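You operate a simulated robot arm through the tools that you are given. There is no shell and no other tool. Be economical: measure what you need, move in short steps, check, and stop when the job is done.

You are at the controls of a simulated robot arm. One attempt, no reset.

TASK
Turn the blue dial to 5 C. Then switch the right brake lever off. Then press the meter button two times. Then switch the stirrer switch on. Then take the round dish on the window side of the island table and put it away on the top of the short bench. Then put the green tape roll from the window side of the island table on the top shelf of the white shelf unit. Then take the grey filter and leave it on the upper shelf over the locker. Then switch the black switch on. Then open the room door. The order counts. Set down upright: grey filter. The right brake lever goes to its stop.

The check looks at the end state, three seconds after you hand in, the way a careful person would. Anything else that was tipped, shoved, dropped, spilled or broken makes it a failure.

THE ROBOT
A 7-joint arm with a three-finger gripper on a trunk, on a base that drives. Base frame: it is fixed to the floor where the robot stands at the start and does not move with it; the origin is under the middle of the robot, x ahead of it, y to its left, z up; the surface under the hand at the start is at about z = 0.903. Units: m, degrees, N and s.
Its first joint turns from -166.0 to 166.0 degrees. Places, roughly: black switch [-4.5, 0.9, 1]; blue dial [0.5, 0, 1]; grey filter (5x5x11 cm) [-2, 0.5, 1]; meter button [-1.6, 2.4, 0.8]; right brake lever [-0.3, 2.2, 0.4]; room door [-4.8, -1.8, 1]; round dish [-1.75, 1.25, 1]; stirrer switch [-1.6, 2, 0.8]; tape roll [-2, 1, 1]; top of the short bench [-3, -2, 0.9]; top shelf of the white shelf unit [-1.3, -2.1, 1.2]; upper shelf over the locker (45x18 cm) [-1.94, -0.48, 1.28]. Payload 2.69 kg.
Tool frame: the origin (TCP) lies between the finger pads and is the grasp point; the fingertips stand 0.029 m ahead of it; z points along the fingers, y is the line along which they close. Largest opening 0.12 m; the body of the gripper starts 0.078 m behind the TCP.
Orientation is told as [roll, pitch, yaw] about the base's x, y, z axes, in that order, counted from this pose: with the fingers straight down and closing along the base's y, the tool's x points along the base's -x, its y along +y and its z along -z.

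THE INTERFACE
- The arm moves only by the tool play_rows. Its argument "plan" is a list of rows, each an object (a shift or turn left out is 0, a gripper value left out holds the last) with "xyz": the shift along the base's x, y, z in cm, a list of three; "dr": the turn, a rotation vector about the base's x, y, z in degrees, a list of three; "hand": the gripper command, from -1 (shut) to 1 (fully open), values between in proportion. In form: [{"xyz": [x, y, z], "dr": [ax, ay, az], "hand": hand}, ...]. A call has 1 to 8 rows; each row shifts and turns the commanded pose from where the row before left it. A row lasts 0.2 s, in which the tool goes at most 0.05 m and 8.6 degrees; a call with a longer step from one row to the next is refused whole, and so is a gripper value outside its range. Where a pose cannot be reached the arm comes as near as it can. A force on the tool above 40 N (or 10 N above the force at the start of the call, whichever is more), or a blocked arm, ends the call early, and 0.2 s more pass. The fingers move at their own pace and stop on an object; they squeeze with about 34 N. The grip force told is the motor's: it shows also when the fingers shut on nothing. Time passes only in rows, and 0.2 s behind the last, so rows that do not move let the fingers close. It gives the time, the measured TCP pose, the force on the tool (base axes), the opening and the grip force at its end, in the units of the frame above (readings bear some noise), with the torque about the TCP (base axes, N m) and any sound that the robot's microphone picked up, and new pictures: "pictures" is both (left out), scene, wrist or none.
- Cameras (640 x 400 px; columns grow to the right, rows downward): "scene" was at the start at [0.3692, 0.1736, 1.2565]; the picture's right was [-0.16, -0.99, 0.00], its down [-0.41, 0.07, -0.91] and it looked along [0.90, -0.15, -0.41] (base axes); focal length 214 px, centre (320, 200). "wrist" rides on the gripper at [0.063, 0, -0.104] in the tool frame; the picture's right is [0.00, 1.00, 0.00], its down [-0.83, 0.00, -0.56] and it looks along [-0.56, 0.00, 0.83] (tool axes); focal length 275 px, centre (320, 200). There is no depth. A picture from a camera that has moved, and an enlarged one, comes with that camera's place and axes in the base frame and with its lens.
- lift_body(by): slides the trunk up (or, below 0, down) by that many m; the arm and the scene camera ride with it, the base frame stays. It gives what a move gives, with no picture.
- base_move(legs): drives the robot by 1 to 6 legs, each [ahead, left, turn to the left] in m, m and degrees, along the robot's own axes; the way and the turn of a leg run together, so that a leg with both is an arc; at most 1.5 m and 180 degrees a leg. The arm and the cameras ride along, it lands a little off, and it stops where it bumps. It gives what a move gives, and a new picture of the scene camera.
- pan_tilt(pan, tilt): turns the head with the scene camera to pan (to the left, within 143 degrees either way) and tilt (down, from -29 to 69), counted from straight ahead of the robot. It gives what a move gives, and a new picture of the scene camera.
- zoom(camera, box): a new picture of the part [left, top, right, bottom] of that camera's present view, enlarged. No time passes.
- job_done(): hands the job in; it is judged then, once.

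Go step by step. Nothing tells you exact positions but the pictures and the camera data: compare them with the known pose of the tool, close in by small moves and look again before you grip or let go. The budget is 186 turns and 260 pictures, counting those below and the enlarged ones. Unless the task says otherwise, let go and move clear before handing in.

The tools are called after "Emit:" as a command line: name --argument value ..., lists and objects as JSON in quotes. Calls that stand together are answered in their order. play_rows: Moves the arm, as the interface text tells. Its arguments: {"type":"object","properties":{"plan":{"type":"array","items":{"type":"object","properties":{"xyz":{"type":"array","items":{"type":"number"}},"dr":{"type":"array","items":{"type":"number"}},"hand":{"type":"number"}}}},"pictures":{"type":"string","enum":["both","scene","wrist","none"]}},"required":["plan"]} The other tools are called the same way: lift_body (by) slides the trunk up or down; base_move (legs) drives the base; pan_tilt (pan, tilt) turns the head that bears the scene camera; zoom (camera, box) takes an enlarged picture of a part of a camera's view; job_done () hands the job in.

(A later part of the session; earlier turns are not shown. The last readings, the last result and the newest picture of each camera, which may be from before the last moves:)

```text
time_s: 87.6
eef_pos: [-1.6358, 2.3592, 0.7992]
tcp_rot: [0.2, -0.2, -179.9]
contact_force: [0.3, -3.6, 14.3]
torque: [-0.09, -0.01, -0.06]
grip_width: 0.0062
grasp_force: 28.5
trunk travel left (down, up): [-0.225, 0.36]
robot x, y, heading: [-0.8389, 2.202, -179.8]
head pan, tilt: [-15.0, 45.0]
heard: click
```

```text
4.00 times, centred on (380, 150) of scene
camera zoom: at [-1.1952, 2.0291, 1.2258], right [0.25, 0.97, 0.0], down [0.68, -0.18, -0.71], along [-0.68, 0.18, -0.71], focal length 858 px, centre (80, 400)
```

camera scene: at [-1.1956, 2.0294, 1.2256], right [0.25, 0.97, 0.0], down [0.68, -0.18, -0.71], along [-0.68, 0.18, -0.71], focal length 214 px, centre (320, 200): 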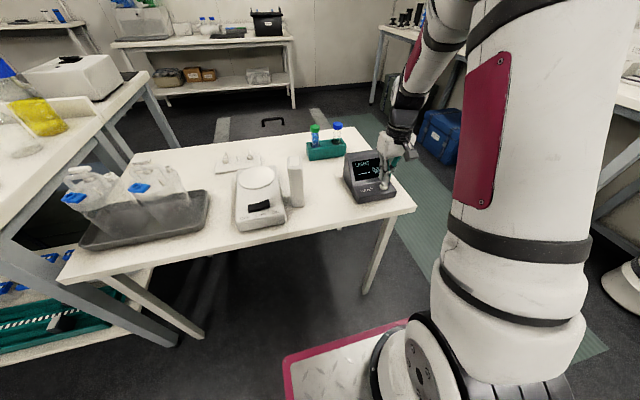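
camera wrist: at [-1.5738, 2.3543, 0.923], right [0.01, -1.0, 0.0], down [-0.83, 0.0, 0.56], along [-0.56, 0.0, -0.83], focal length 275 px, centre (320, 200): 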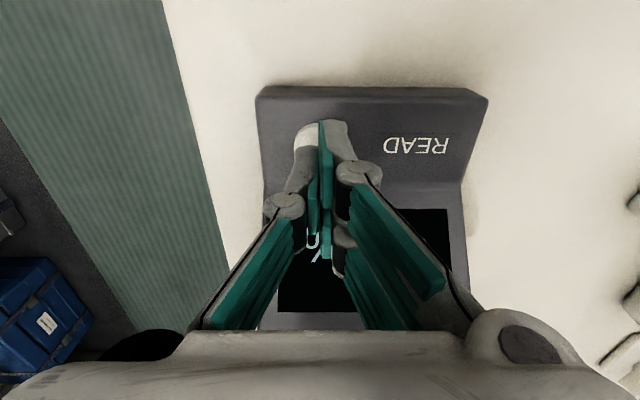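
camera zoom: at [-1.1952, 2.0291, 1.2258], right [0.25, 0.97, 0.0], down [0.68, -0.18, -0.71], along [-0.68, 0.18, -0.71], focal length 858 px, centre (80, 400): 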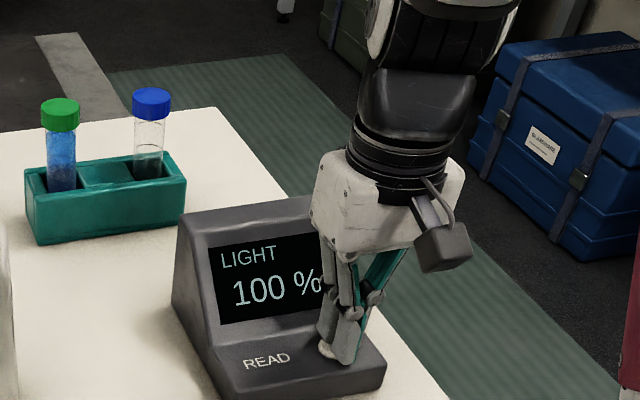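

Second click heard. I'll rise and move over to the stirrer, turning the hand so it clears the white pillar.

Emit:
play_rows --plan '[{"xyz": [0, 0, 4.5]}, {"xyz": [0, 0, 4.5]}, {"xyz": [0, 0, 4.5]}, {"xyz": [0, 0, 4.5]}, {"xyz": [0, -4.5, 0], "dr": [0, 0, -8.5]}, {"xyz": [0, -4.5, 0], "dr": [0, 0, -8.5]}, {"xyz": [0, -4.5, 0], "dr": [0, 0, -8.5]}, {"xyz": [0, -4.5, 0], "dr": [0, 0, -8.5]}]' --pictures "none"

Emit:
play_rows --plan '[{"xyz": [0, -4.5, 0], "dr": [0, 0, -8.5]}, {"xyz": [0, -4.5, 0], "dr": [0, 0, -8.5]}, {"xyz": [0, -4.5, 0], "dr": [0, 0, -8.5]}, {"xyz": [0, -4.5, 0], "dr": [0, 0, -8.5]}, {"xyz": [0, -0.6, 0], "dr": [0, 0, -8.5]}, {"dr": [0, 0, -8.5]}, {"dr": [0, 0, -5]}]'

```text
time_s: 89.4
eef_pos: [-1.6345, 2.1799, 0.9807]
tcp_rot: [0.0, -0.1, 145.9]
contact_force: [-0.3, 0.5, 0.1]
torque: [-0.02, -0.03, 0.03]
grip_width: 0.0001
grasp_force: 28.5
trunk travel left (down, up): [-0.225, 0.36]
robot x, y, heading: [-0.8351, 2.2012, -179.6]
head pan, tilt: [-15.0, 45.0]
```

```text
time_s: 91.0
eef_pos: [-1.6339, 1.9928, 0.9781]
tcp_rot: [0.0, -0.1, 89.9]
contact_force: [0.6, -0.7, 0.0]
torque: [0.01, 0.02, 0.02]
grip_width: 0.0
grasp_force: 29.1
trunk travel left (down, up): [-0.225, 0.36]
robot x, y, heading: [-0.8328, 2.2001, -179.8]
head pan, tilt: [-15.0, 45.0]
camera scene: at [-1.1957, 2.0293, 1.2255], right [0.25, 0.97, 0.0], down [0.68, -0.18, -0.71], along [-0.68, 0.18, -0.71], focal length 214 px, centre (320, 200)
camera wrist: at [-1.6348, 1.9292, 1.0832], right [-1.0, 0.0, 0.0], down [0.0, 0.83, 0.56], along [0.0, 0.56, -0.83], focal length 275 px, centre (320, 200)
```

scene: 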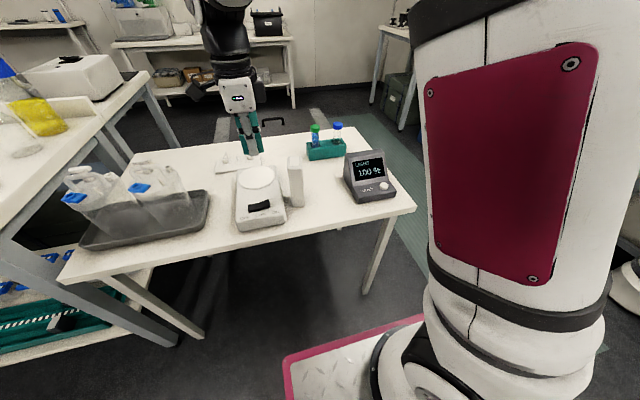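
wrist: 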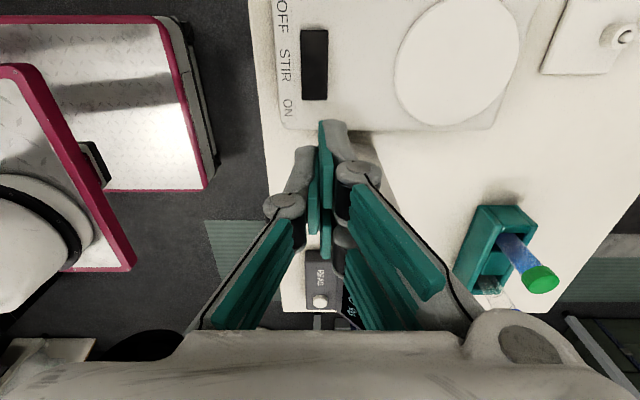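

Emit:
play_rows --plan '[{"xyz": [0.3, -0.2, -4.5]}, {"xyz": [0, 0, -4.5]}, {"xyz": [0, 0, -4]}]'

Emit:
zoom --camera "scene" --box '[200, 140, 330, 240]'

```text
time_s: 91.8
eef_pos: [-1.6308, 1.9917, 0.8473]
tcp_rot: [0.1, -0.1, 89.9]
contact_force: [0.5, 0.5, -1.1]
torque: [-0.03, 0.04, 0.0]
grip_width: 0.0001
grasp_force: 28.8
trunk travel left (down, up): [-0.225, 0.36]
robot x, y, heading: [-0.8366, 2.1976, -179.8]
head pan, tilt: [-15.0, 45.0]
camera scene: at [-1.1955, 2.0295, 1.2256], right [0.25, 0.97, 0.0], down [0.68, -0.18, -0.71], along [-0.68, 0.18, -0.71], focal length 214 px, centre (320, 200)
camera wrist: at [-1.6314, 1.9284, 0.9522], right [-1.0, -0.01, 0.0], down [0.0, 0.83, 0.56], along [0.0, 0.56, -0.83], focal length 275 px, centre (320, 200)
```

scene: 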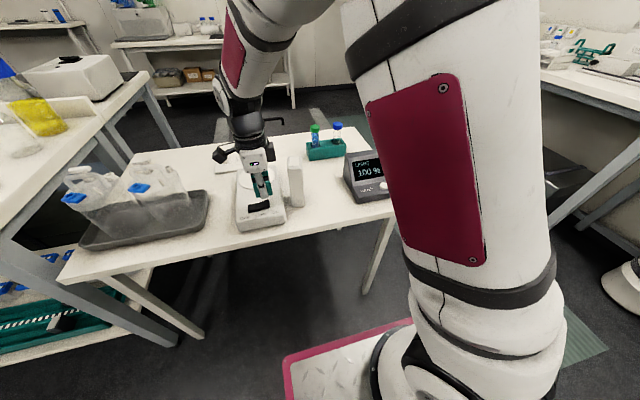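
wrist: 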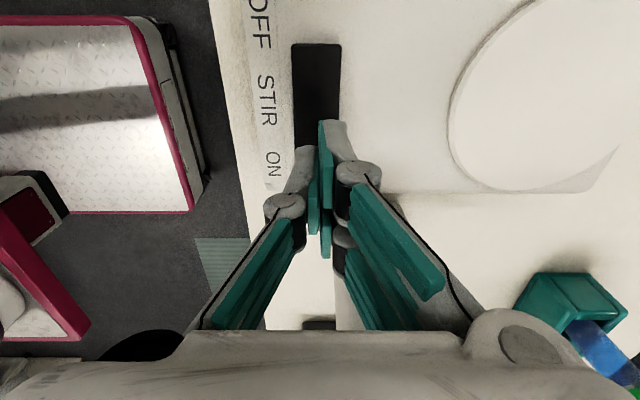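

```text
4.00 times, centred on (265, 190) of scene
camera zoom: at [-1.1955, 2.0295, 1.2256], right [0.25, 0.97, 0.0], down [0.68, -0.18, -0.71], along [-0.68, 0.18, -0.71], focal length 858 px, centre (540, 240)
```

zoom: 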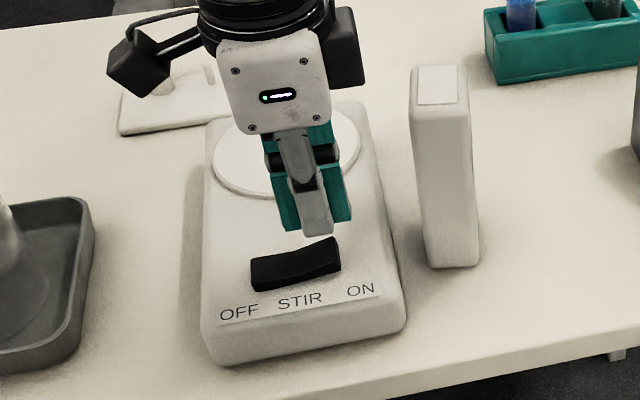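

The ON end is raised and the tip is above it. I'll press down.

Emit:
play_rows --plan '[{"xyz": [0, 0.1, -1.5]}, {"xyz": [0, 0, -0.8]}, {"xyz": [0, 0, -0.6]}, {"xyz": [0, 0, -0.5]}, {"xyz": [0, 0, -0.4]}]' --pictures "none"

Emit:
zoom --camera "scene" --box '[200, 140, 330, 240]'

```text
time_s: 92.7
eef_pos: [-1.6325, 1.9939, 0.8249]
tcp_rot: [0.3, 0.1, 90.2]
contact_force: [8.1, 3.2, 19.7]
torque: [-0.31, -0.14, 0.17]
grip_width: 0.0059
grasp_force: 28.4
trunk travel left (down, up): [-0.225, 0.36]
robot x, y, heading: [-0.8399, 2.2009, -179.6]
head pan, tilt: [-15.0, 45.0]
heard: click
stopped in row 4: the force on the tool passed its limit at 47 N (the readings are from after the stop); the commanded pose is now the measured one
```

```text
4.00 times, centred on (265, 190) of scene
camera zoom: at [-1.1948, 2.0297, 1.2259], right [0.25, 0.97, 0.0], down [0.68, -0.18, -0.71], along [-0.68, 0.18, -0.71], focal length 858 px, centre (540, 240)
```

zoom: 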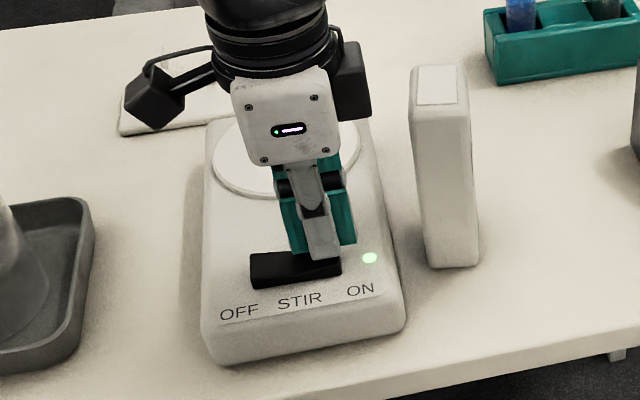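

The stirrer's lamp is lit. I'll rise, retract and drive along to the island table to look at the dish.

Emit:
play_rows --plan '[{"xyz": [0, 0, 4.5]}, {"xyz": [0, 0, 4.5]}, {"xyz": [0, 0, 4.5]}, {"xyz": [0, 0, 4.5], "dr": [0, 0, 8.5]}, {"xyz": [2, 0, 4.5], "dr": [0, 0, 8.5]}, {"xyz": [2, 0, 4.5], "dr": [0, 0, 8.5]}, {"xyz": [4, 0, 2], "dr": [0, 0, 8.5]}, {"xyz": [4, 0, 2], "dr": [0, 0, 8.5]}]' --pictures "none"

Emit:
play_rows --plan '[{"xyz": [3, 0, 0], "dr": [0, 0, 8.5], "hand": 1}, {"xyz": [3, 0, 0], "dr": [0, 0, 8.5]}, {"dr": [0, 0, 8.5]}, {"dr": [0, 0, 8.5]}, {"dr": [0, 0, 8.5]}, {"dr": [0, 0, 5]}]' --pictures "none"

Emit:
base_move --legs '[[0, 0.95, 0]]'

```text
time_s: 94.5
eef_pos: [-1.5119, 1.9928, 1.1331]
tcp_rot: [0.2, -0.1, 132.7]
contact_force: [-0.3, 0.0, -0.9]
torque: [0.02, -0.09, 0.02]
grip_width: 0.0
grasp_force: 29.0
trunk travel left (down, up): [-0.225, 0.36]
robot x, y, heading: [-0.8365, 2.2038, -179.7]
head pan, tilt: [-15.0, 45.0]
```

```text
time_s: 95.9
eef_pos: [-1.4531, 1.9939, 1.1319]
tcp_rot: [0.3, -0.1, -179.9]
contact_force: [1.0, -0.2, -0.2]
torque: [0.01, 0.02, 0.02]
grip_width: 0.12
grasp_force: 0.0
trunk travel left (down, up): [-0.225, 0.36]
robot x, y, heading: [-0.8368, 2.198, -179.4]
head pan, tilt: [-15.0, 45.0]
```

```text
time_s: 101.0
eef_pos: [-1.449, 1.0133, 1.1319]
tcp_rot: [0.2, 0.0, 179.9]
contact_force: [0.7, -0.4, -0.2]
torque: [0.01, 0.01, 0.06]
grip_width: 0.12
grasp_force: 0.0
trunk travel left (down, up): [-0.225, 0.36]
robot x, y, heading: [-0.8314, 1.2207, -180.0]
head pan, tilt: [-15.0, 45.0]
camera scene: at [-1.1917, 1.0496, 1.2255], right [0.26, 0.97, 0.0], down [0.68, -0.18, -0.71], along [-0.68, 0.18, -0.71], focal length 214 px, centre (320, 200)
```

scene: 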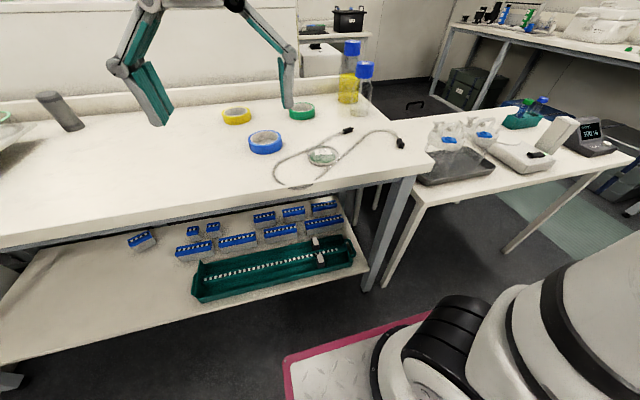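

Emit:
zoom --camera "scene" --box '[200, 80, 430, 220]'

Emit:
zoom --camera "scene" --box '[0, 70, 120, 170]'

```text
2.78 times, centred on (315, 150) of scene
camera zoom: at [-1.1917, 1.0496, 1.2255], right [0.26, 0.97, 0.0], down [0.68, -0.18, -0.71], along [-0.68, 0.18, -0.71], focal length 597 px, centre (334, 339)
```

zoom: 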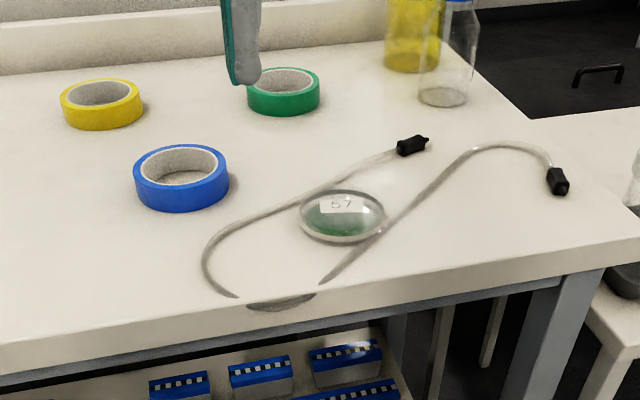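

```text
4.00 times, centred on (60, 120) of scene
camera zoom: at [-1.1917, 1.0496, 1.2255], right [0.26, 0.97, 0.0], down [0.68, -0.18, -0.71], along [-0.68, 0.18, -0.71], focal length 858 px, centre (1360, 520)
```

zoom: 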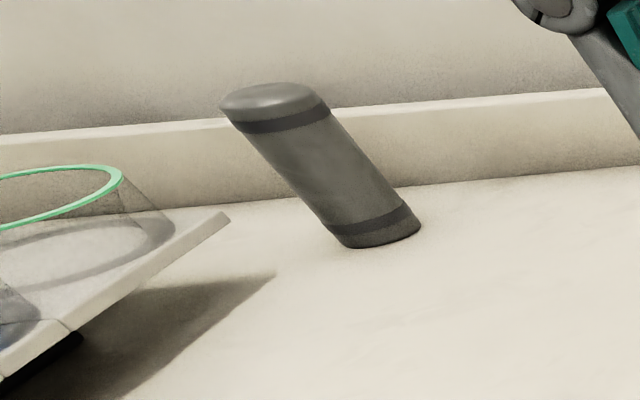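

The labelled dish is near [-1.648, 1.18], about 8 cm wide, with cables running either side of it. I'll turn the grip to close along the cables' direction and go above it.

Emit:
play_rows --plan '[{"xyz": [-3, 2.5, 0], "dr": [0, 0, 8]}, {"xyz": [-3, 2.5, 0], "dr": [0, 0, 8]}, {"xyz": [-3, 2.5, 0], "dr": [0, 0, 8]}, {"xyz": [-3, 2.5, -1], "dr": [0, 0, 8]}, {"xyz": [-3, 2.5, -2], "dr": [0, 0, 4]}, {"xyz": [-3, 2.5, -2]}, {"xyz": [-1.9, 1.7, -3]}, {"xyz": [0, 0, -4]}]'

```text
time_s: 102.8
eef_pos: [-1.651, 1.1802, 1.0131]
tcp_rot: [0.2, 0.0, -144.2]
contact_force: [-0.2, 0.1, 0.3]
torque: [-0.01, 0.02, 0.03]
grip_width: 0.1201
grasp_force: 0.0
trunk travel left (down, up): [-0.225, 0.36]
robot x, y, heading: [-0.8319, 1.2187, -179.8]
head pan, tilt: [-15.0, 45.0]
camera scene: at [-1.1916, 1.0497, 1.2256], right [0.26, 0.97, 0.0], down [0.68, -0.18, -0.71], along [-0.68, 0.18, -0.71], focal length 214 px, centre (320, 200)
camera wrist: at [-1.5988, 1.218, 1.1176], right [0.59, -0.81, 0.0], down [-0.67, -0.49, 0.56], along [-0.45, -0.33, -0.83], focal length 275 px, centre (320, 200)
```

scene: 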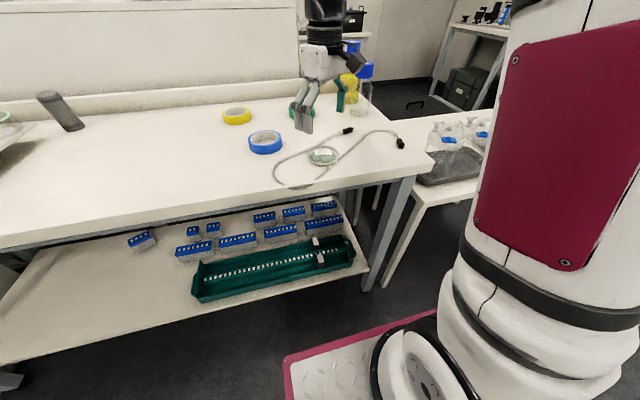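
wrist: 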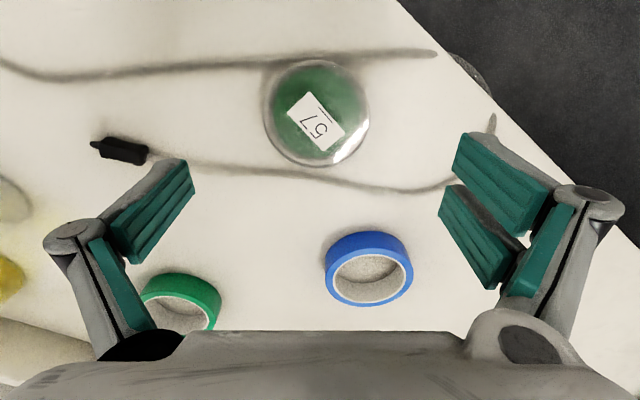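

Centred, with the fingers landing between the cables. I'll descend.

Emit:
play_rows --plan '[{"xyz": [0.2, 0.4, -4]}, {"xyz": [0, 0, -2.5]}, {"xyz": [0, 0, -0.8]}]'

Emit:
zoom --camera "scene" --box '[270, 80, 400, 200]'

```text
time_s: 103.6
eef_pos: [-1.648, 1.1834, 0.9392]
tcp_rot: [0.3, -0.1, -144.1]
contact_force: [0.1, -0.4, 0.1]
torque: [0.0, -0.01, 0.0]
grip_width: 0.1201
grasp_force: 0.0
trunk travel left (down, up): [-0.225, 0.36]
robot x, y, heading: [-0.834, 1.2199, -179.3]
head pan, tilt: [-15.0, 45.0]
camera scene: at [-1.1917, 1.0496, 1.2256], right [0.26, 0.97, 0.0], down [0.68, -0.18, -0.71], along [-0.68, 0.18, -0.71], focal length 214 px, centre (320, 200)
camera wrist: at [-1.5967, 1.2212, 1.0441], right [0.59, -0.81, 0.0], down [-0.67, -0.49, 0.56], along [-0.45, -0.33, -0.83], focal length 275 px, centre (320, 200)
```

scene: 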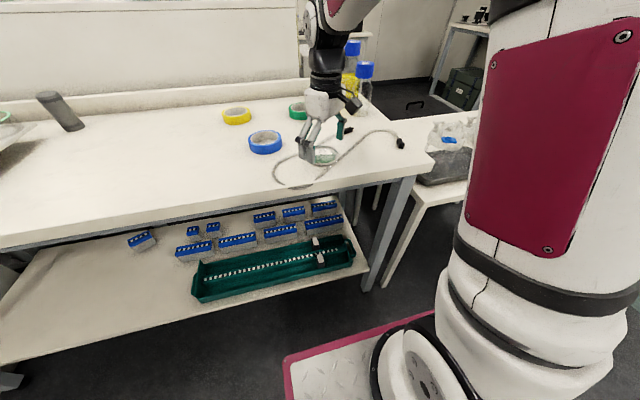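
wrist: 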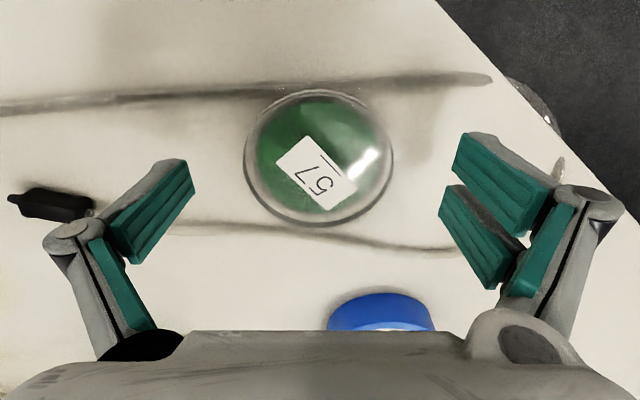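

```text
3.33 times, centred on (335, 140) of scene
camera zoom: at [-1.1917, 1.0496, 1.2256], right [0.26, 0.97, 0.0], down [0.68, -0.18, -0.71], along [-0.68, 0.18, -0.71], focal length 715 px, centre (270, 400)
```

zoom: 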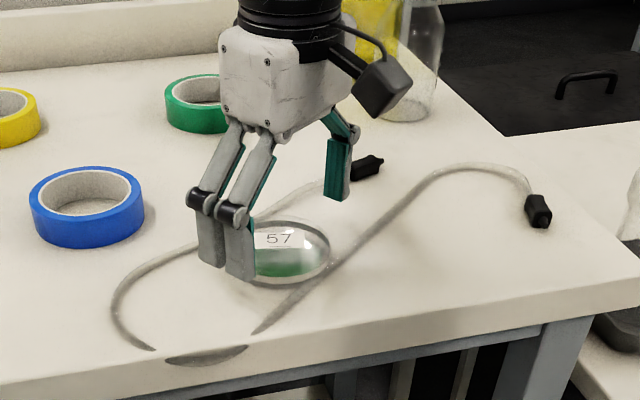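

Emit:
play_rows --plan '[{"xyz": [0, 0, -0.4]}, {"hand": 0.3}, {"hand": 0}, {"hand": -0.3}, {}]'

```text
time_s: 104.8
eef_pos: [-1.6466, 1.1838, 0.9354]
tcp_rot: [0.4, -0.1, -144.1]
contact_force: [-1.4, 0.6, 2.1]
torque: [-0.01, -0.02, 0.04]
grip_width: 0.0761
grasp_force: 33.6
trunk travel left (down, up): [-0.225, 0.36]
robot x, y, heading: [-0.8307, 1.2227, -179.8]
head pan, tilt: [-15.0, 45.0]
camera scene: at [-1.1917, 1.0496, 1.2256], right [0.26, 0.97, 0.0], down [0.68, -0.18, -0.71], along [-0.68, 0.18, -0.71], focal length 214 px, centre (320, 200)
camera wrist: at [-1.5967, 1.2213, 1.04], right [0.59, -0.81, 0.0], down [-0.67, -0.49, 0.56], along [-0.45, -0.33, -0.83], focal length 275 px, centre (320, 200)
```

scene: 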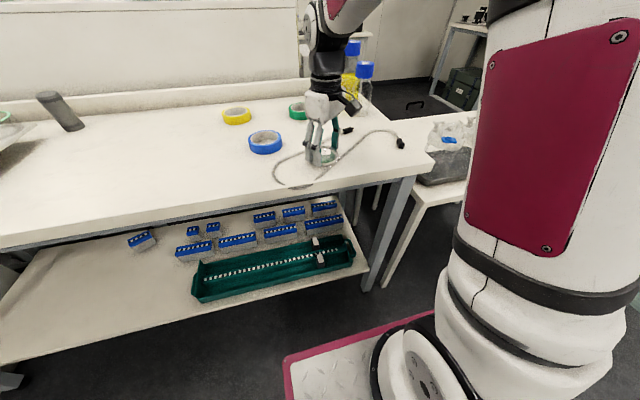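
wrist: 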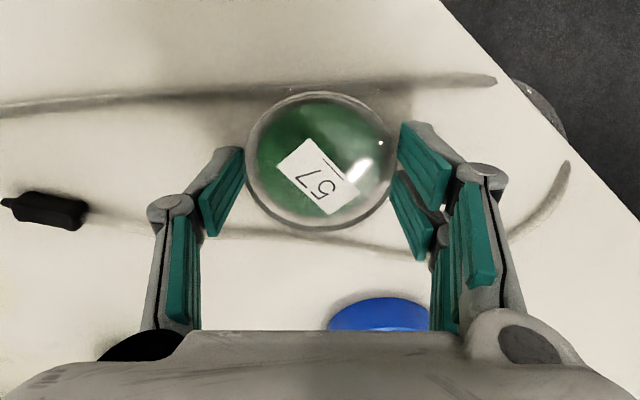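

The dish is gripped. I'll lift it and check the hold.

Emit:
play_rows --plan '[{"xyz": [0, 0, 2]}, {"xyz": [0, 0, 4]}, {"xyz": [2, 0, 4.5]}, {"xyz": [2, 0, 4.5]}, {"xyz": [2, 0, 4.5]}, {"xyz": [4, 0, 2]}, {"xyz": [4, 0, 0]}, {"xyz": [4, 0, 0]}]'

Emit:
pan_tilt --pan 60 --tilt 20

```text
time_s: 106.6
eef_pos: [-1.4683, 1.1832, 1.1495]
tcp_rot: [0.3, 0.0, -144.1]
contact_force: [0.0, 0.0, -1.0]
torque: [0.01, -0.07, -0.01]
grip_width: 0.076
grasp_force: 33.2
trunk travel left (down, up): [-0.225, 0.36]
robot x, y, heading: [-0.8322, 1.2208, -180.0]
head pan, tilt: [-15.0, 45.0]
camera scene: at [-1.1921, 1.0496, 1.2254], right [0.26, 0.97, 0.0], down [0.68, -0.18, -0.71], along [-0.68, 0.18, -0.71], focal length 214 px, centre (320, 200)
camera wrist: at [-1.4178, 1.221, 1.2538], right [0.59, -0.81, 0.01], down [-0.67, -0.49, 0.56], along [-0.45, -0.33, -0.83], focal length 275 px, centre (320, 200)
```

scene: 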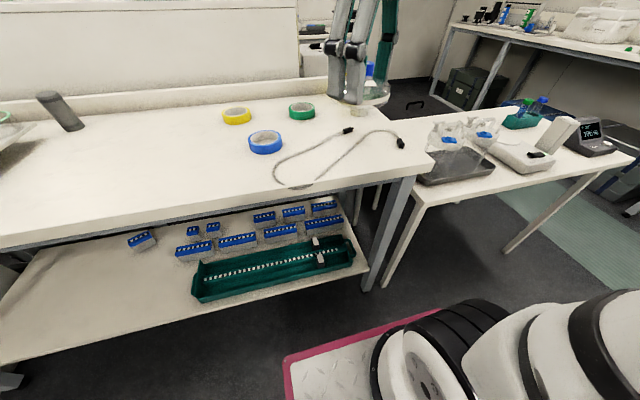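
wrist: 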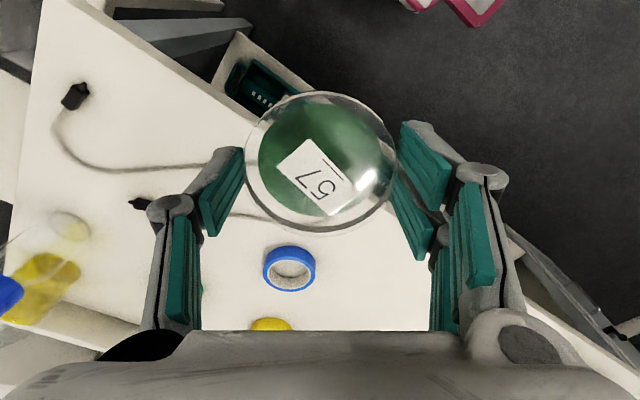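

```text
time_s: 108.0
eef_pos: [-1.4681, 1.1849, 1.1489]
tcp_rot: [0.2, 0.0, -144.1]
contact_force: [0.0, -0.8, 0.8]
torque: [-0.02, -0.01, -0.02]
grip_width: 0.0765
grasp_force: 33.9
trunk travel left (down, up): [-0.225, 0.36]
robot x, y, heading: [-0.8268, 1.2205, -179.9]
head pan, tilt: [60.0, 20.0]
camera scene: at [-1.1595, 0.9481, 1.2642], right [-0.87, 0.5, 0.0], down [0.17, 0.3, -0.94], along [-0.47, -0.81, -0.34], focal length 214 px, centre (320, 200)
```

scene: 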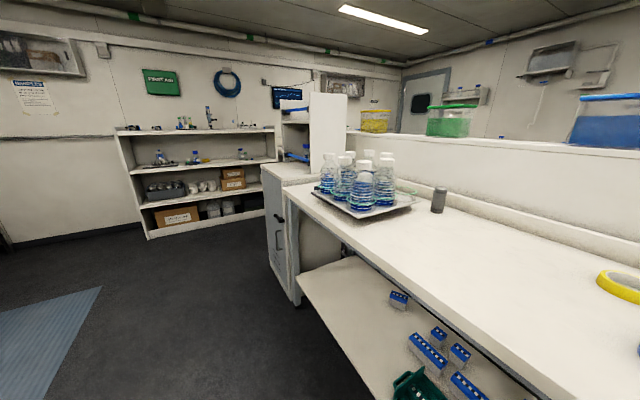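

The dish is held securely. I'll back off and drive down the aisle toward the far end, staying clear of the locker.

Emit:
base_move --legs '[[-0.3, 0, 0], [0, 1.2, 0], [0, 1.1, 0]]'

```text
time_s: 121.0
eef_pos: [-1.1829, -1.0975, 1.1482]
tcp_rot: [0.3, 0.0, -145.4]
contact_force: [0.3, -0.7, -0.8]
torque: [0.03, 0.03, -0.05]
grip_width: 0.0758
grasp_force: 33.7
trunk travel left (down, up): [-0.225, 0.36]
robot x, y, heading: [-0.5475, -1.076, 178.6]
head pan, tilt: [60.0, 20.0]
camera scene: at [-0.8805, -1.3415, 1.2642], right [-0.86, 0.52, 0.0], down [0.18, 0.29, -0.94], along [-0.49, -0.8, -0.34], focal length 214 px, centre (320, 200)
```

scene: 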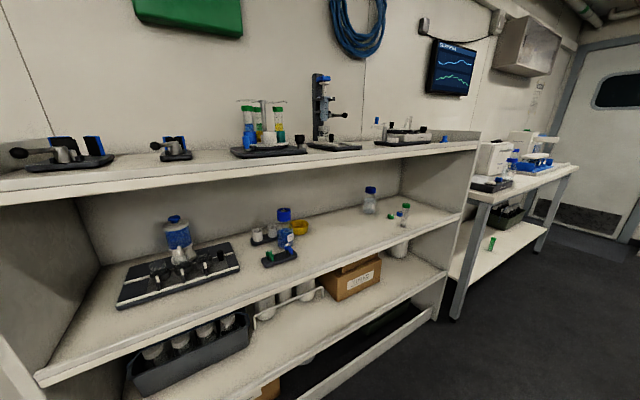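

Emit:
pan_tilt --pan 10 --tilt 25

```text
time_s: 122.2
eef_pos: [-1.1828, -1.0973, 1.1494]
tcp_rot: [0.3, 0.0, -145.6]
contact_force: [0.4, 0.1, -0.5]
torque: [-0.03, -0.02, -0.01]
grip_width: 0.0758
grasp_force: 33.7
trunk travel left (down, up): [-0.225, 0.36]
robot x, y, heading: [-0.5458, -1.0768, 178.9]
head pan, tilt: [10.0, 25.0]
camera scene: at [-0.9232, -1.276, 1.2561], right [-0.15, 0.99, 0.0], down [0.42, 0.06, -0.91], along [-0.9, -0.14, -0.42], focal length 214 px, centre (320, 200)
```

scene: 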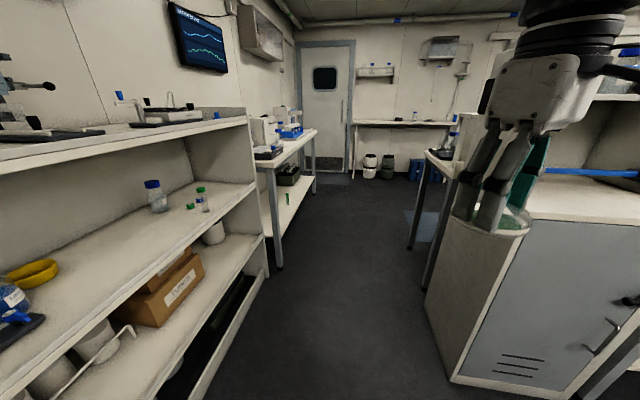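

The short bench lies ahead on the left with a clear passage to it. I'll raise the hand a bit and drive ahead.

Emit:
play_rows --plan '[{"xyz": [0, 0, 4]}, {"xyz": [0, 0, 4]}, {"xyz": [0, 0, 3]}]' --pictures "none"

Emit:
base_move --legs '[[0, 0.07, 1.1], [1.4, 0, 0]]'

Emit:
pan_tilt --pan 45 --tilt 30

```text
time_s: 123.0
eef_pos: [-1.1832, -1.0981, 1.2591]
tcp_rot: [0.3, 0.1, -145.5]
contact_force: [0.3, 0.1, 0.0]
torque: [-0.03, 0.02, 0.03]
grip_width: 0.0758
grasp_force: 33.9
trunk travel left (down, up): [-0.225, 0.36]
robot x, y, heading: [-0.5441, -1.0754, 179.0]
head pan, tilt: [10.0, 25.0]
```

```text
time_s: 130.6
eef_pos: [-2.5792, -1.1801, 1.2589]
tcp_rot: [0.3, -0.1, -144.2]
contact_force: [1.2, -0.1, -0.2]
torque: [0.01, 0.04, 0.04]
grip_width: 0.076
grasp_force: 33.7
trunk travel left (down, up): [-0.225, 0.36]
robot x, y, heading: [-1.9407, -1.1478, -180.1]
head pan, tilt: [10.0, 25.0]
camera scene: at [-2.3147, -1.3524, 1.2561], right [-0.17, 0.98, 0.0], down [0.42, 0.07, -0.91], along [-0.89, -0.16, -0.42], focal length 214 px, centre (320, 200)
```

scene: 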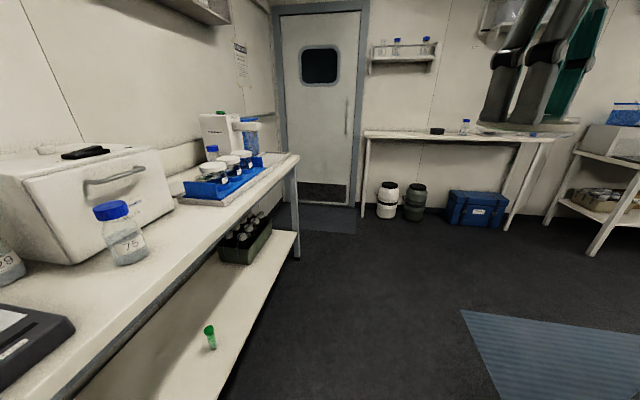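

```text
time_s: 131.6
eef_pos: [-2.5795, -1.1796, 1.2586]
tcp_rot: [0.3, 0.1, -144.2]
contact_force: [1.1, -0.8, -0.6]
torque: [0.02, 0.01, 0.0]
grip_width: 0.0759
grasp_force: 33.7
trunk travel left (down, up): [-0.225, 0.36]
robot x, y, heading: [-1.9461, -1.1493, -180.0]
head pan, tilt: [45.0, 30.0]
camera scene: at [-2.2879, -1.4003, 1.2482], right [-0.71, 0.71, 0.0], down [0.35, 0.35, -0.87], along [-0.61, -0.61, -0.5], focal length 214 px, centre (320, 200)
```

scene: 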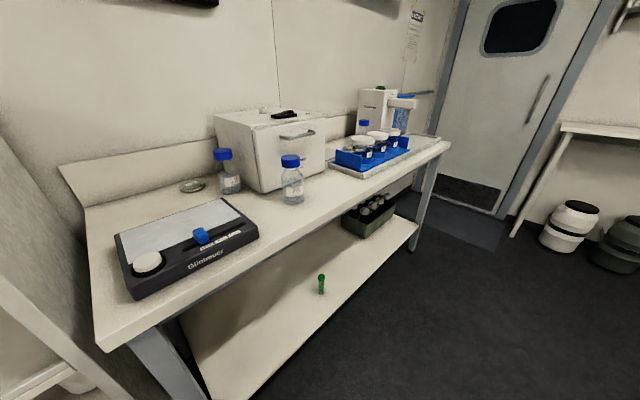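

Emit:
zoom --camera "scene" --box '[60, 130, 360, 320]'

```text
2.11 times, centred on (210, 225) of scene
camera zoom: at [-2.2879, -1.4003, 1.2482], right [-0.71, 0.71, 0.0], down [0.35, 0.35, -0.87], along [-0.61, -0.61, -0.5], focal length 452 px, centre (552, 147)
```

zoom: 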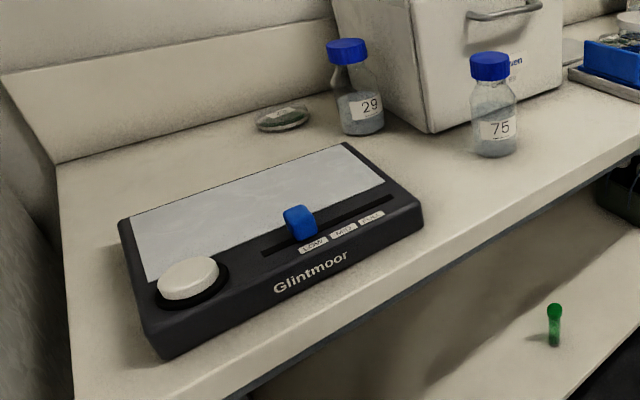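

There's a free spot on the bench between the bottle "75" and the blue tray, near [-2.785, -1.87]. I'll drive ahead, turn to face the bench, and check.

Emit:
base_move --legs '[[0.87, 0, 0], [0, 0, 90]]'

Emit:
pan_tilt --pan -10 --tilt 40

```text
time_s: 138.4
eef_pos: [-3.2054, -1.6519, 1.2597]
tcp_rot: [0.1, -0.1, -100.9]
contact_force: [-0.1, -0.3, -0.4]
torque: [-0.02, 0.01, 0.06]
grip_width: 0.0756
grasp_force: 34.4
trunk travel left (down, up): [-0.225, 0.36]
robot x, y, heading: [-2.762, -1.1892, -136.8]
head pan, tilt: [45.0, 30.0]
stopped in leg 2: the robot was blocked; the commanded pose is now the measured one
camera scene: at [-2.8435, -1.6124, 1.2481], right [-1.0, 0.03, 0.0], down [0.01, 0.5, -0.87], along [-0.03, -0.87, -0.5], focal length 214 px, centre (320, 200)
```

scene: 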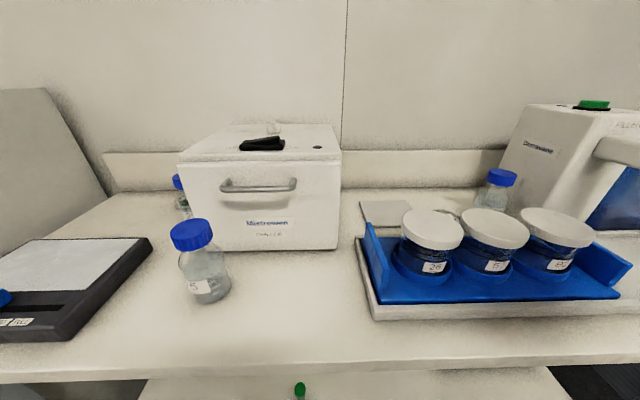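

```text
time_s: 139.6
eef_pos: [-3.2043, -1.6515, 1.259]
tcp_rot: [0.2, 0.0, -101.0]
contact_force: [-0.6, -0.1, -0.2]
torque: [-0.02, 0.0, -0.02]
grip_width: 0.0759
grasp_force: 34.0
trunk travel left (down, up): [-0.225, 0.36]
robot x, y, heading: [-2.7639, -1.1927, -136.8]
head pan, tilt: [-10.0, 40.0]
camera scene: at [-2.9119, -1.5687, 1.2328], right [-0.55, 0.84, 0.0], down [0.54, 0.35, -0.77], along [-0.64, -0.42, -0.64], focal length 214 px, centre (320, 200)
```

scene: 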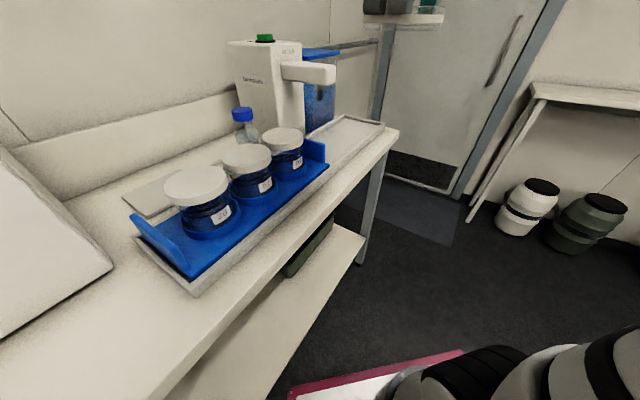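

The turn was blocked partway, so I'll look behind before moving.

Emit:
pan_tilt --pan -140 --tilt 50

Emit:
pan_tilt --pan 140 --tilt 50

```text
time_s: 141.8
eef_pos: [-3.2048, -1.6515, 1.2588]
tcp_rot: [0.3, 0.0, -100.9]
contact_force: [1.4, 0.4, 0.9]
torque: [0.03, 0.01, -0.01]
grip_width: 0.0758
grasp_force: 34.1
trunk travel left (down, up): [-0.225, 0.36]
robot x, y, heading: [-2.7657, -1.191, -136.8]
head pan, tilt: [-140.0, 50.0]
camera scene: at [-2.8319, -1.4455, 1.2186], right [0.99, -0.12, 0.0], down [-0.09, -0.76, -0.64], along [0.07, 0.64, -0.77], focal length 214 px, centre (320, 200)
```

scene: 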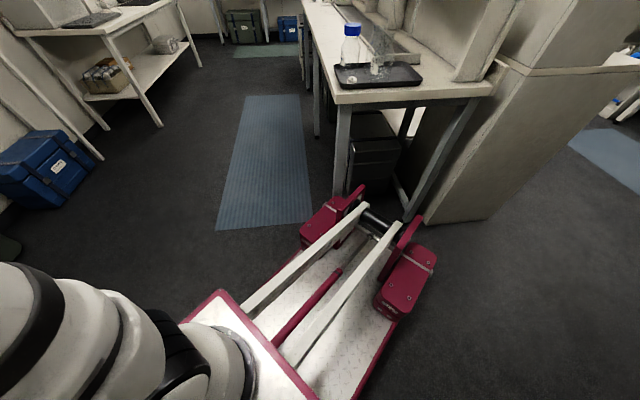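

```text
time_s: 145.6
eef_pos: [-3.2056, -1.6522, 1.2583]
tcp_rot: [0.2, 0.0, -100.8]
contact_force: [-0.9, 0.8, 0.2]
torque: [0.01, 0.03, -0.01]
grip_width: 0.0758
grasp_force: 34.5
trunk travel left (down, up): [-0.225, 0.36]
robot x, y, heading: [-2.7627, -1.1934, -136.7]
head pan, tilt: [140.0, 50.0]
camera scene: at [-2.764, -1.5175, 1.2186], right [0.06, -1.0, 0.0], down [-0.76, -0.04, -0.64], along [0.64, 0.04, -0.77], focal length 214 px, centre (320, 200)
```

scene: 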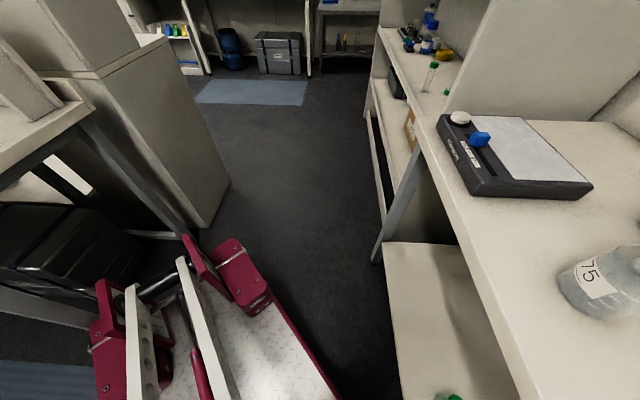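

The robot is a long trolley, and its rear met the table end. I'll undo the turn, back up, and reach the bench sideways with the arm instead.

Emit:
base_move --legs '[[0, 0, -43.2], [-0.7, 0.05, 0]]'

Emit:
pan_tilt --pan 45 --tilt 30

```text
time_s: 151.4
eef_pos: [-2.7023, -1.2723, 1.2594]
tcp_rot: [0.2, 0.1, -144.7]
contact_force: [0.3, 0.8, -0.2]
torque: [-0.01, 0.03, -0.05]
grip_width: 0.0759
grasp_force: 34.0
trunk travel left (down, up): [-0.225, 0.36]
robot x, y, heading: [-2.0669, -1.2417, 179.8]
head pan, tilt: [140.0, 50.0]
camera scene: at [-2.2908, -1.4813, 1.2186], right [-0.65, -0.76, 0.0], down [-0.58, 0.5, -0.64], along [0.49, -0.42, -0.77], focal length 214 px, centre (320, 200)
```

scene: 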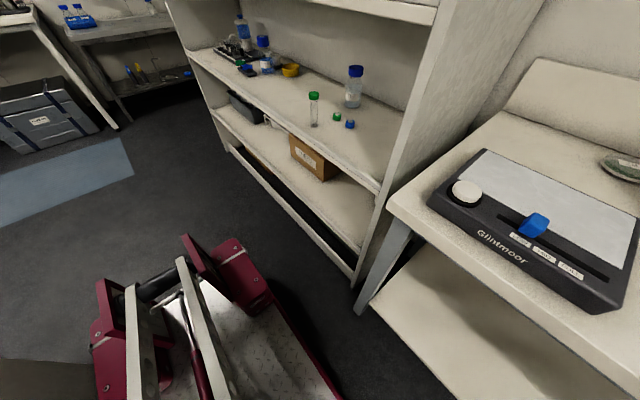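

```text
time_s: 153.1
eef_pos: [-2.7023, -1.2718, 1.2587]
tcp_rot: [0.2, 0.0, -144.7]
contact_force: [0.4, -0.3, -0.1]
torque: [0.01, 0.02, -0.02]
grip_width: 0.0758
grasp_force: 33.9
trunk travel left (down, up): [-0.225, 0.36]
robot x, y, heading: [-2.0677, -1.244, 179.7]
head pan, tilt: [45.0, 30.0]
camera scene: at [-2.4138, -1.495, 1.2481], right [-0.7, 0.71, 0.0], down [0.36, 0.35, -0.87], along [-0.62, -0.61, -0.5], focal length 214 px, centre (320, 200)
```

scene: 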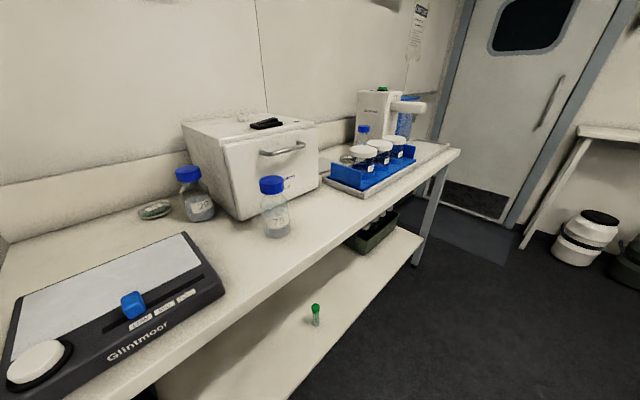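

The spot between the bottle and the tray is confirmed near [-2.81, -1.86]. I'll swing the arm over to it, staying high.

Emit:
play_rows --plan '[{"xyz": [-1.5, -4.5, 0]}, {"xyz": [-1.5, -4.5, 0]}, {"xyz": [-1.5, -4.5, 0]}, {"xyz": [-1.5, -4.5, 0]}, {"xyz": [-1.5, -4.5, 0]}, {"xyz": [-1.5, -4.5, 0]}, {"xyz": [-1, -4.5, 0]}, {"xyz": [-0.8, -4.5, 0]}]'

```text
time_s: 154.9
eef_pos: [-2.7628, -1.5186, 1.2436]
tcp_rot: [0.2, -0.2, -144.7]
contact_force: [-0.4, -0.3, -0.1]
torque: [0.01, -0.01, 0.02]
grip_width: 0.0758
grasp_force: 34.2
out of reach, approached as far as the arm can: row 5, 6, 7, 8
trunk travel left (down, up): [-0.225, 0.36]
robot x, y, heading: [-2.0633, -1.2402, 179.9]
head pan, tilt: [45.0, 30.0]
camera scene: at [-2.4139, -1.4951, 1.2481], right [-0.7, 0.71, 0.0], down [0.36, 0.35, -0.87], along [-0.62, -0.61, -0.5], focal length 214 px, centre (320, 200)
camera wrist: at [-2.711, -1.483, 1.348], right [0.58, -0.81, 0.0], down [-0.68, -0.48, 0.56], along [-0.45, -0.33, -0.83], focal length 275 px, centre (320, 200)
```

scene: 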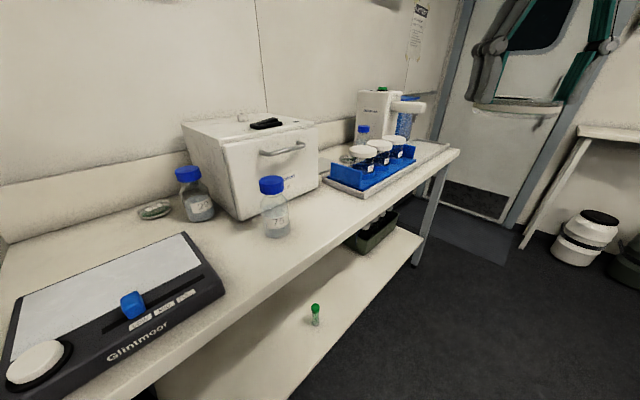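
wrist: 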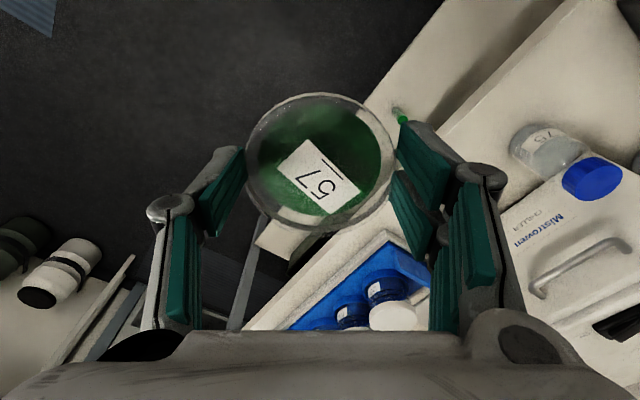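

Emit:
play_rows --plan '[{"xyz": [0, -1, -4]}, {"xyz": [0, -2, -4]}, {"xyz": [-0.5, -4, -2]}, {"xyz": [-0.5, -4, 0]}, {"xyz": [-0.5, -4, 0]}, {"xyz": [-0.5, -4, 0]}]'

```text
time_s: 156.3
eef_pos: [-2.78, -1.7073, 1.1415]
tcp_rot: [0.2, -0.2, -144.8]
contact_force: [-0.4, 0.5, 1.5]
torque: [-0.09, 0.04, 0.03]
grip_width: 0.0756
grasp_force: 34.2
out of reach, approached as far as the arm can: row 6
trunk travel left (down, up): [-0.225, 0.36]
robot x, y, heading: [-2.0656, -1.2403, 179.6]
head pan, tilt: [45.0, 30.0]
camera scene: at [-2.4138, -1.4942, 1.2484], right [-0.7, 0.71, 0.0], down [0.36, 0.35, -0.87], along [-0.62, -0.61, -0.5], focal length 214 px, centre (320, 200)
camera wrist: at [-2.7292, -1.6695, 1.245], right [0.58, -0.81, 0.0], down [-0.68, -0.48, 0.56], along [-0.45, -0.33, -0.83], focal length 275 px, centre (320, 200)
```

scene: 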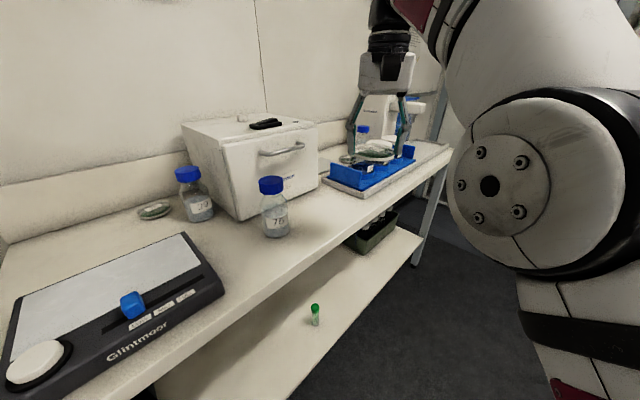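
wrist: 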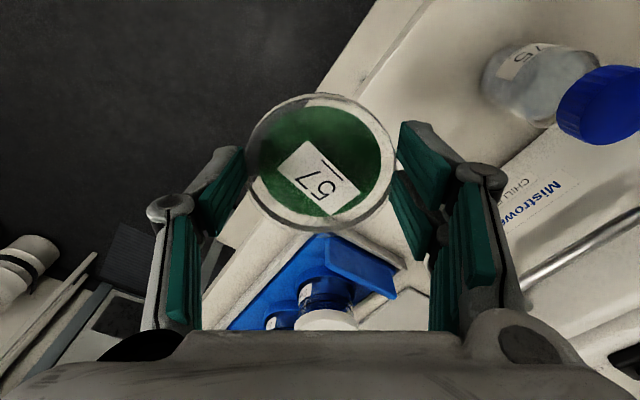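

I'm near the reach limit here, so I'll shift the base 12 cm left toward the bench.

Emit:
base_move --legs '[[0.02, 0.13, 0]]'

```text
time_s: 157.6
eef_pos: [-2.8033, -1.8354, 1.1387]
tcp_rot: [0.2, -0.1, -144.8]
contact_force: [0.7, 0.0, -0.5]
torque: [0.01, 0.0, 0.02]
grip_width: 0.0758
grasp_force: 33.5
trunk travel left (down, up): [-0.225, 0.36]
robot x, y, heading: [-2.0878, -1.3695, 179.2]
head pan, tilt: [45.0, 30.0]
camera scene: at [-2.4363, -1.6239, 1.2481], right [-0.7, 0.71, 0.0], down [0.36, 0.35, -0.87], along [-0.62, -0.61, -0.5], focal length 214 px, centre (320, 200)
```

scene: 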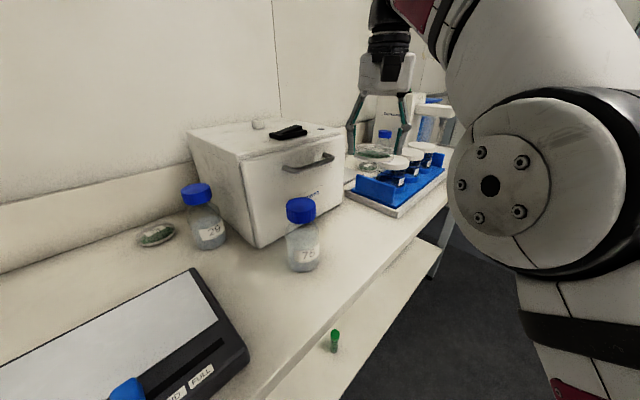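

Now I'll lower it over the free spot.

Emit:
play_rows --plan '[{"xyz": [0, -0.5, -4]}, {"xyz": [0, -0.5, -4]}, {"xyz": [0, -0.5, -4]}, {"xyz": [0, -0.5, -3]}]'

Emit:
zoom --camera "scene" --box '[280, 100, 460, 260]'

```text
time_s: 158.6
eef_pos: [-2.8018, -1.8543, 0.99]
tcp_rot: [0.3, -0.2, -144.8]
contact_force: [0.4, 0.1, 0.1]
torque: [-0.01, 0.04, 0.01]
grip_width: 0.0758
grasp_force: 33.8
trunk travel left (down, up): [-0.225, 0.36]
robot x, y, heading: [-2.091, -1.3704, 179.5]
head pan, tilt: [45.0, 30.0]
camera scene: at [-2.4362, -1.6238, 1.2482], right [-0.7, 0.71, 0.0], down [0.36, 0.35, -0.87], along [-0.62, -0.61, -0.5], focal length 214 px, centre (320, 200)
camera wrist: at [-2.7518, -1.8184, 1.094], right [0.58, -0.81, 0.0], down [-0.68, -0.48, 0.56], along [-0.45, -0.33, -0.83], focal length 275 px, centre (320, 200)
```

scene: 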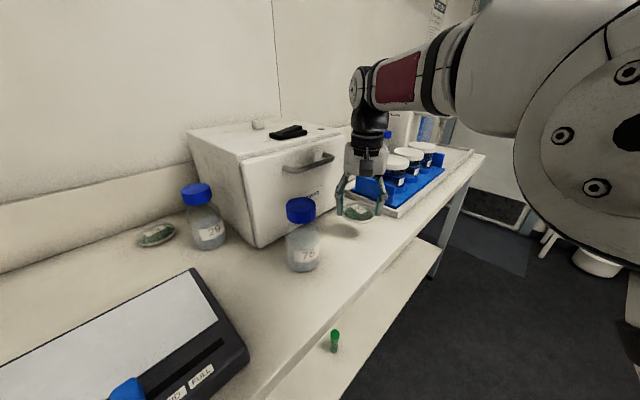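
wrist: 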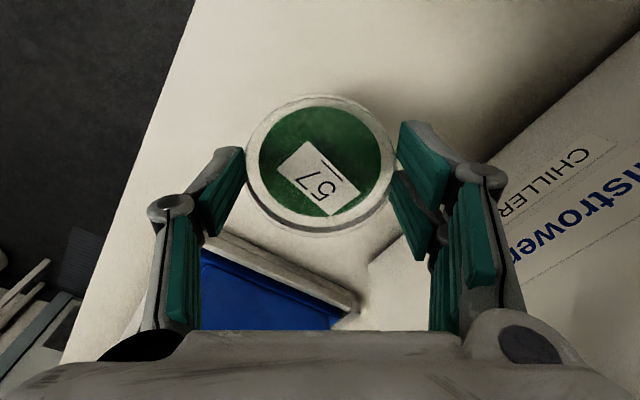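

```text
2.50 times, centred on (370, 180) of scene
camera zoom: at [-2.4362, -1.6238, 1.2482], right [-0.7, 0.71, 0.0], down [0.36, 0.35, -0.87], along [-0.62, -0.61, -0.5], focal length 536 px, centre (195, 250)
```

zoom: 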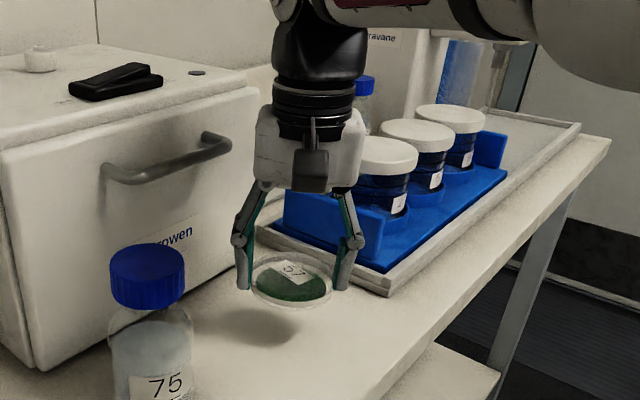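

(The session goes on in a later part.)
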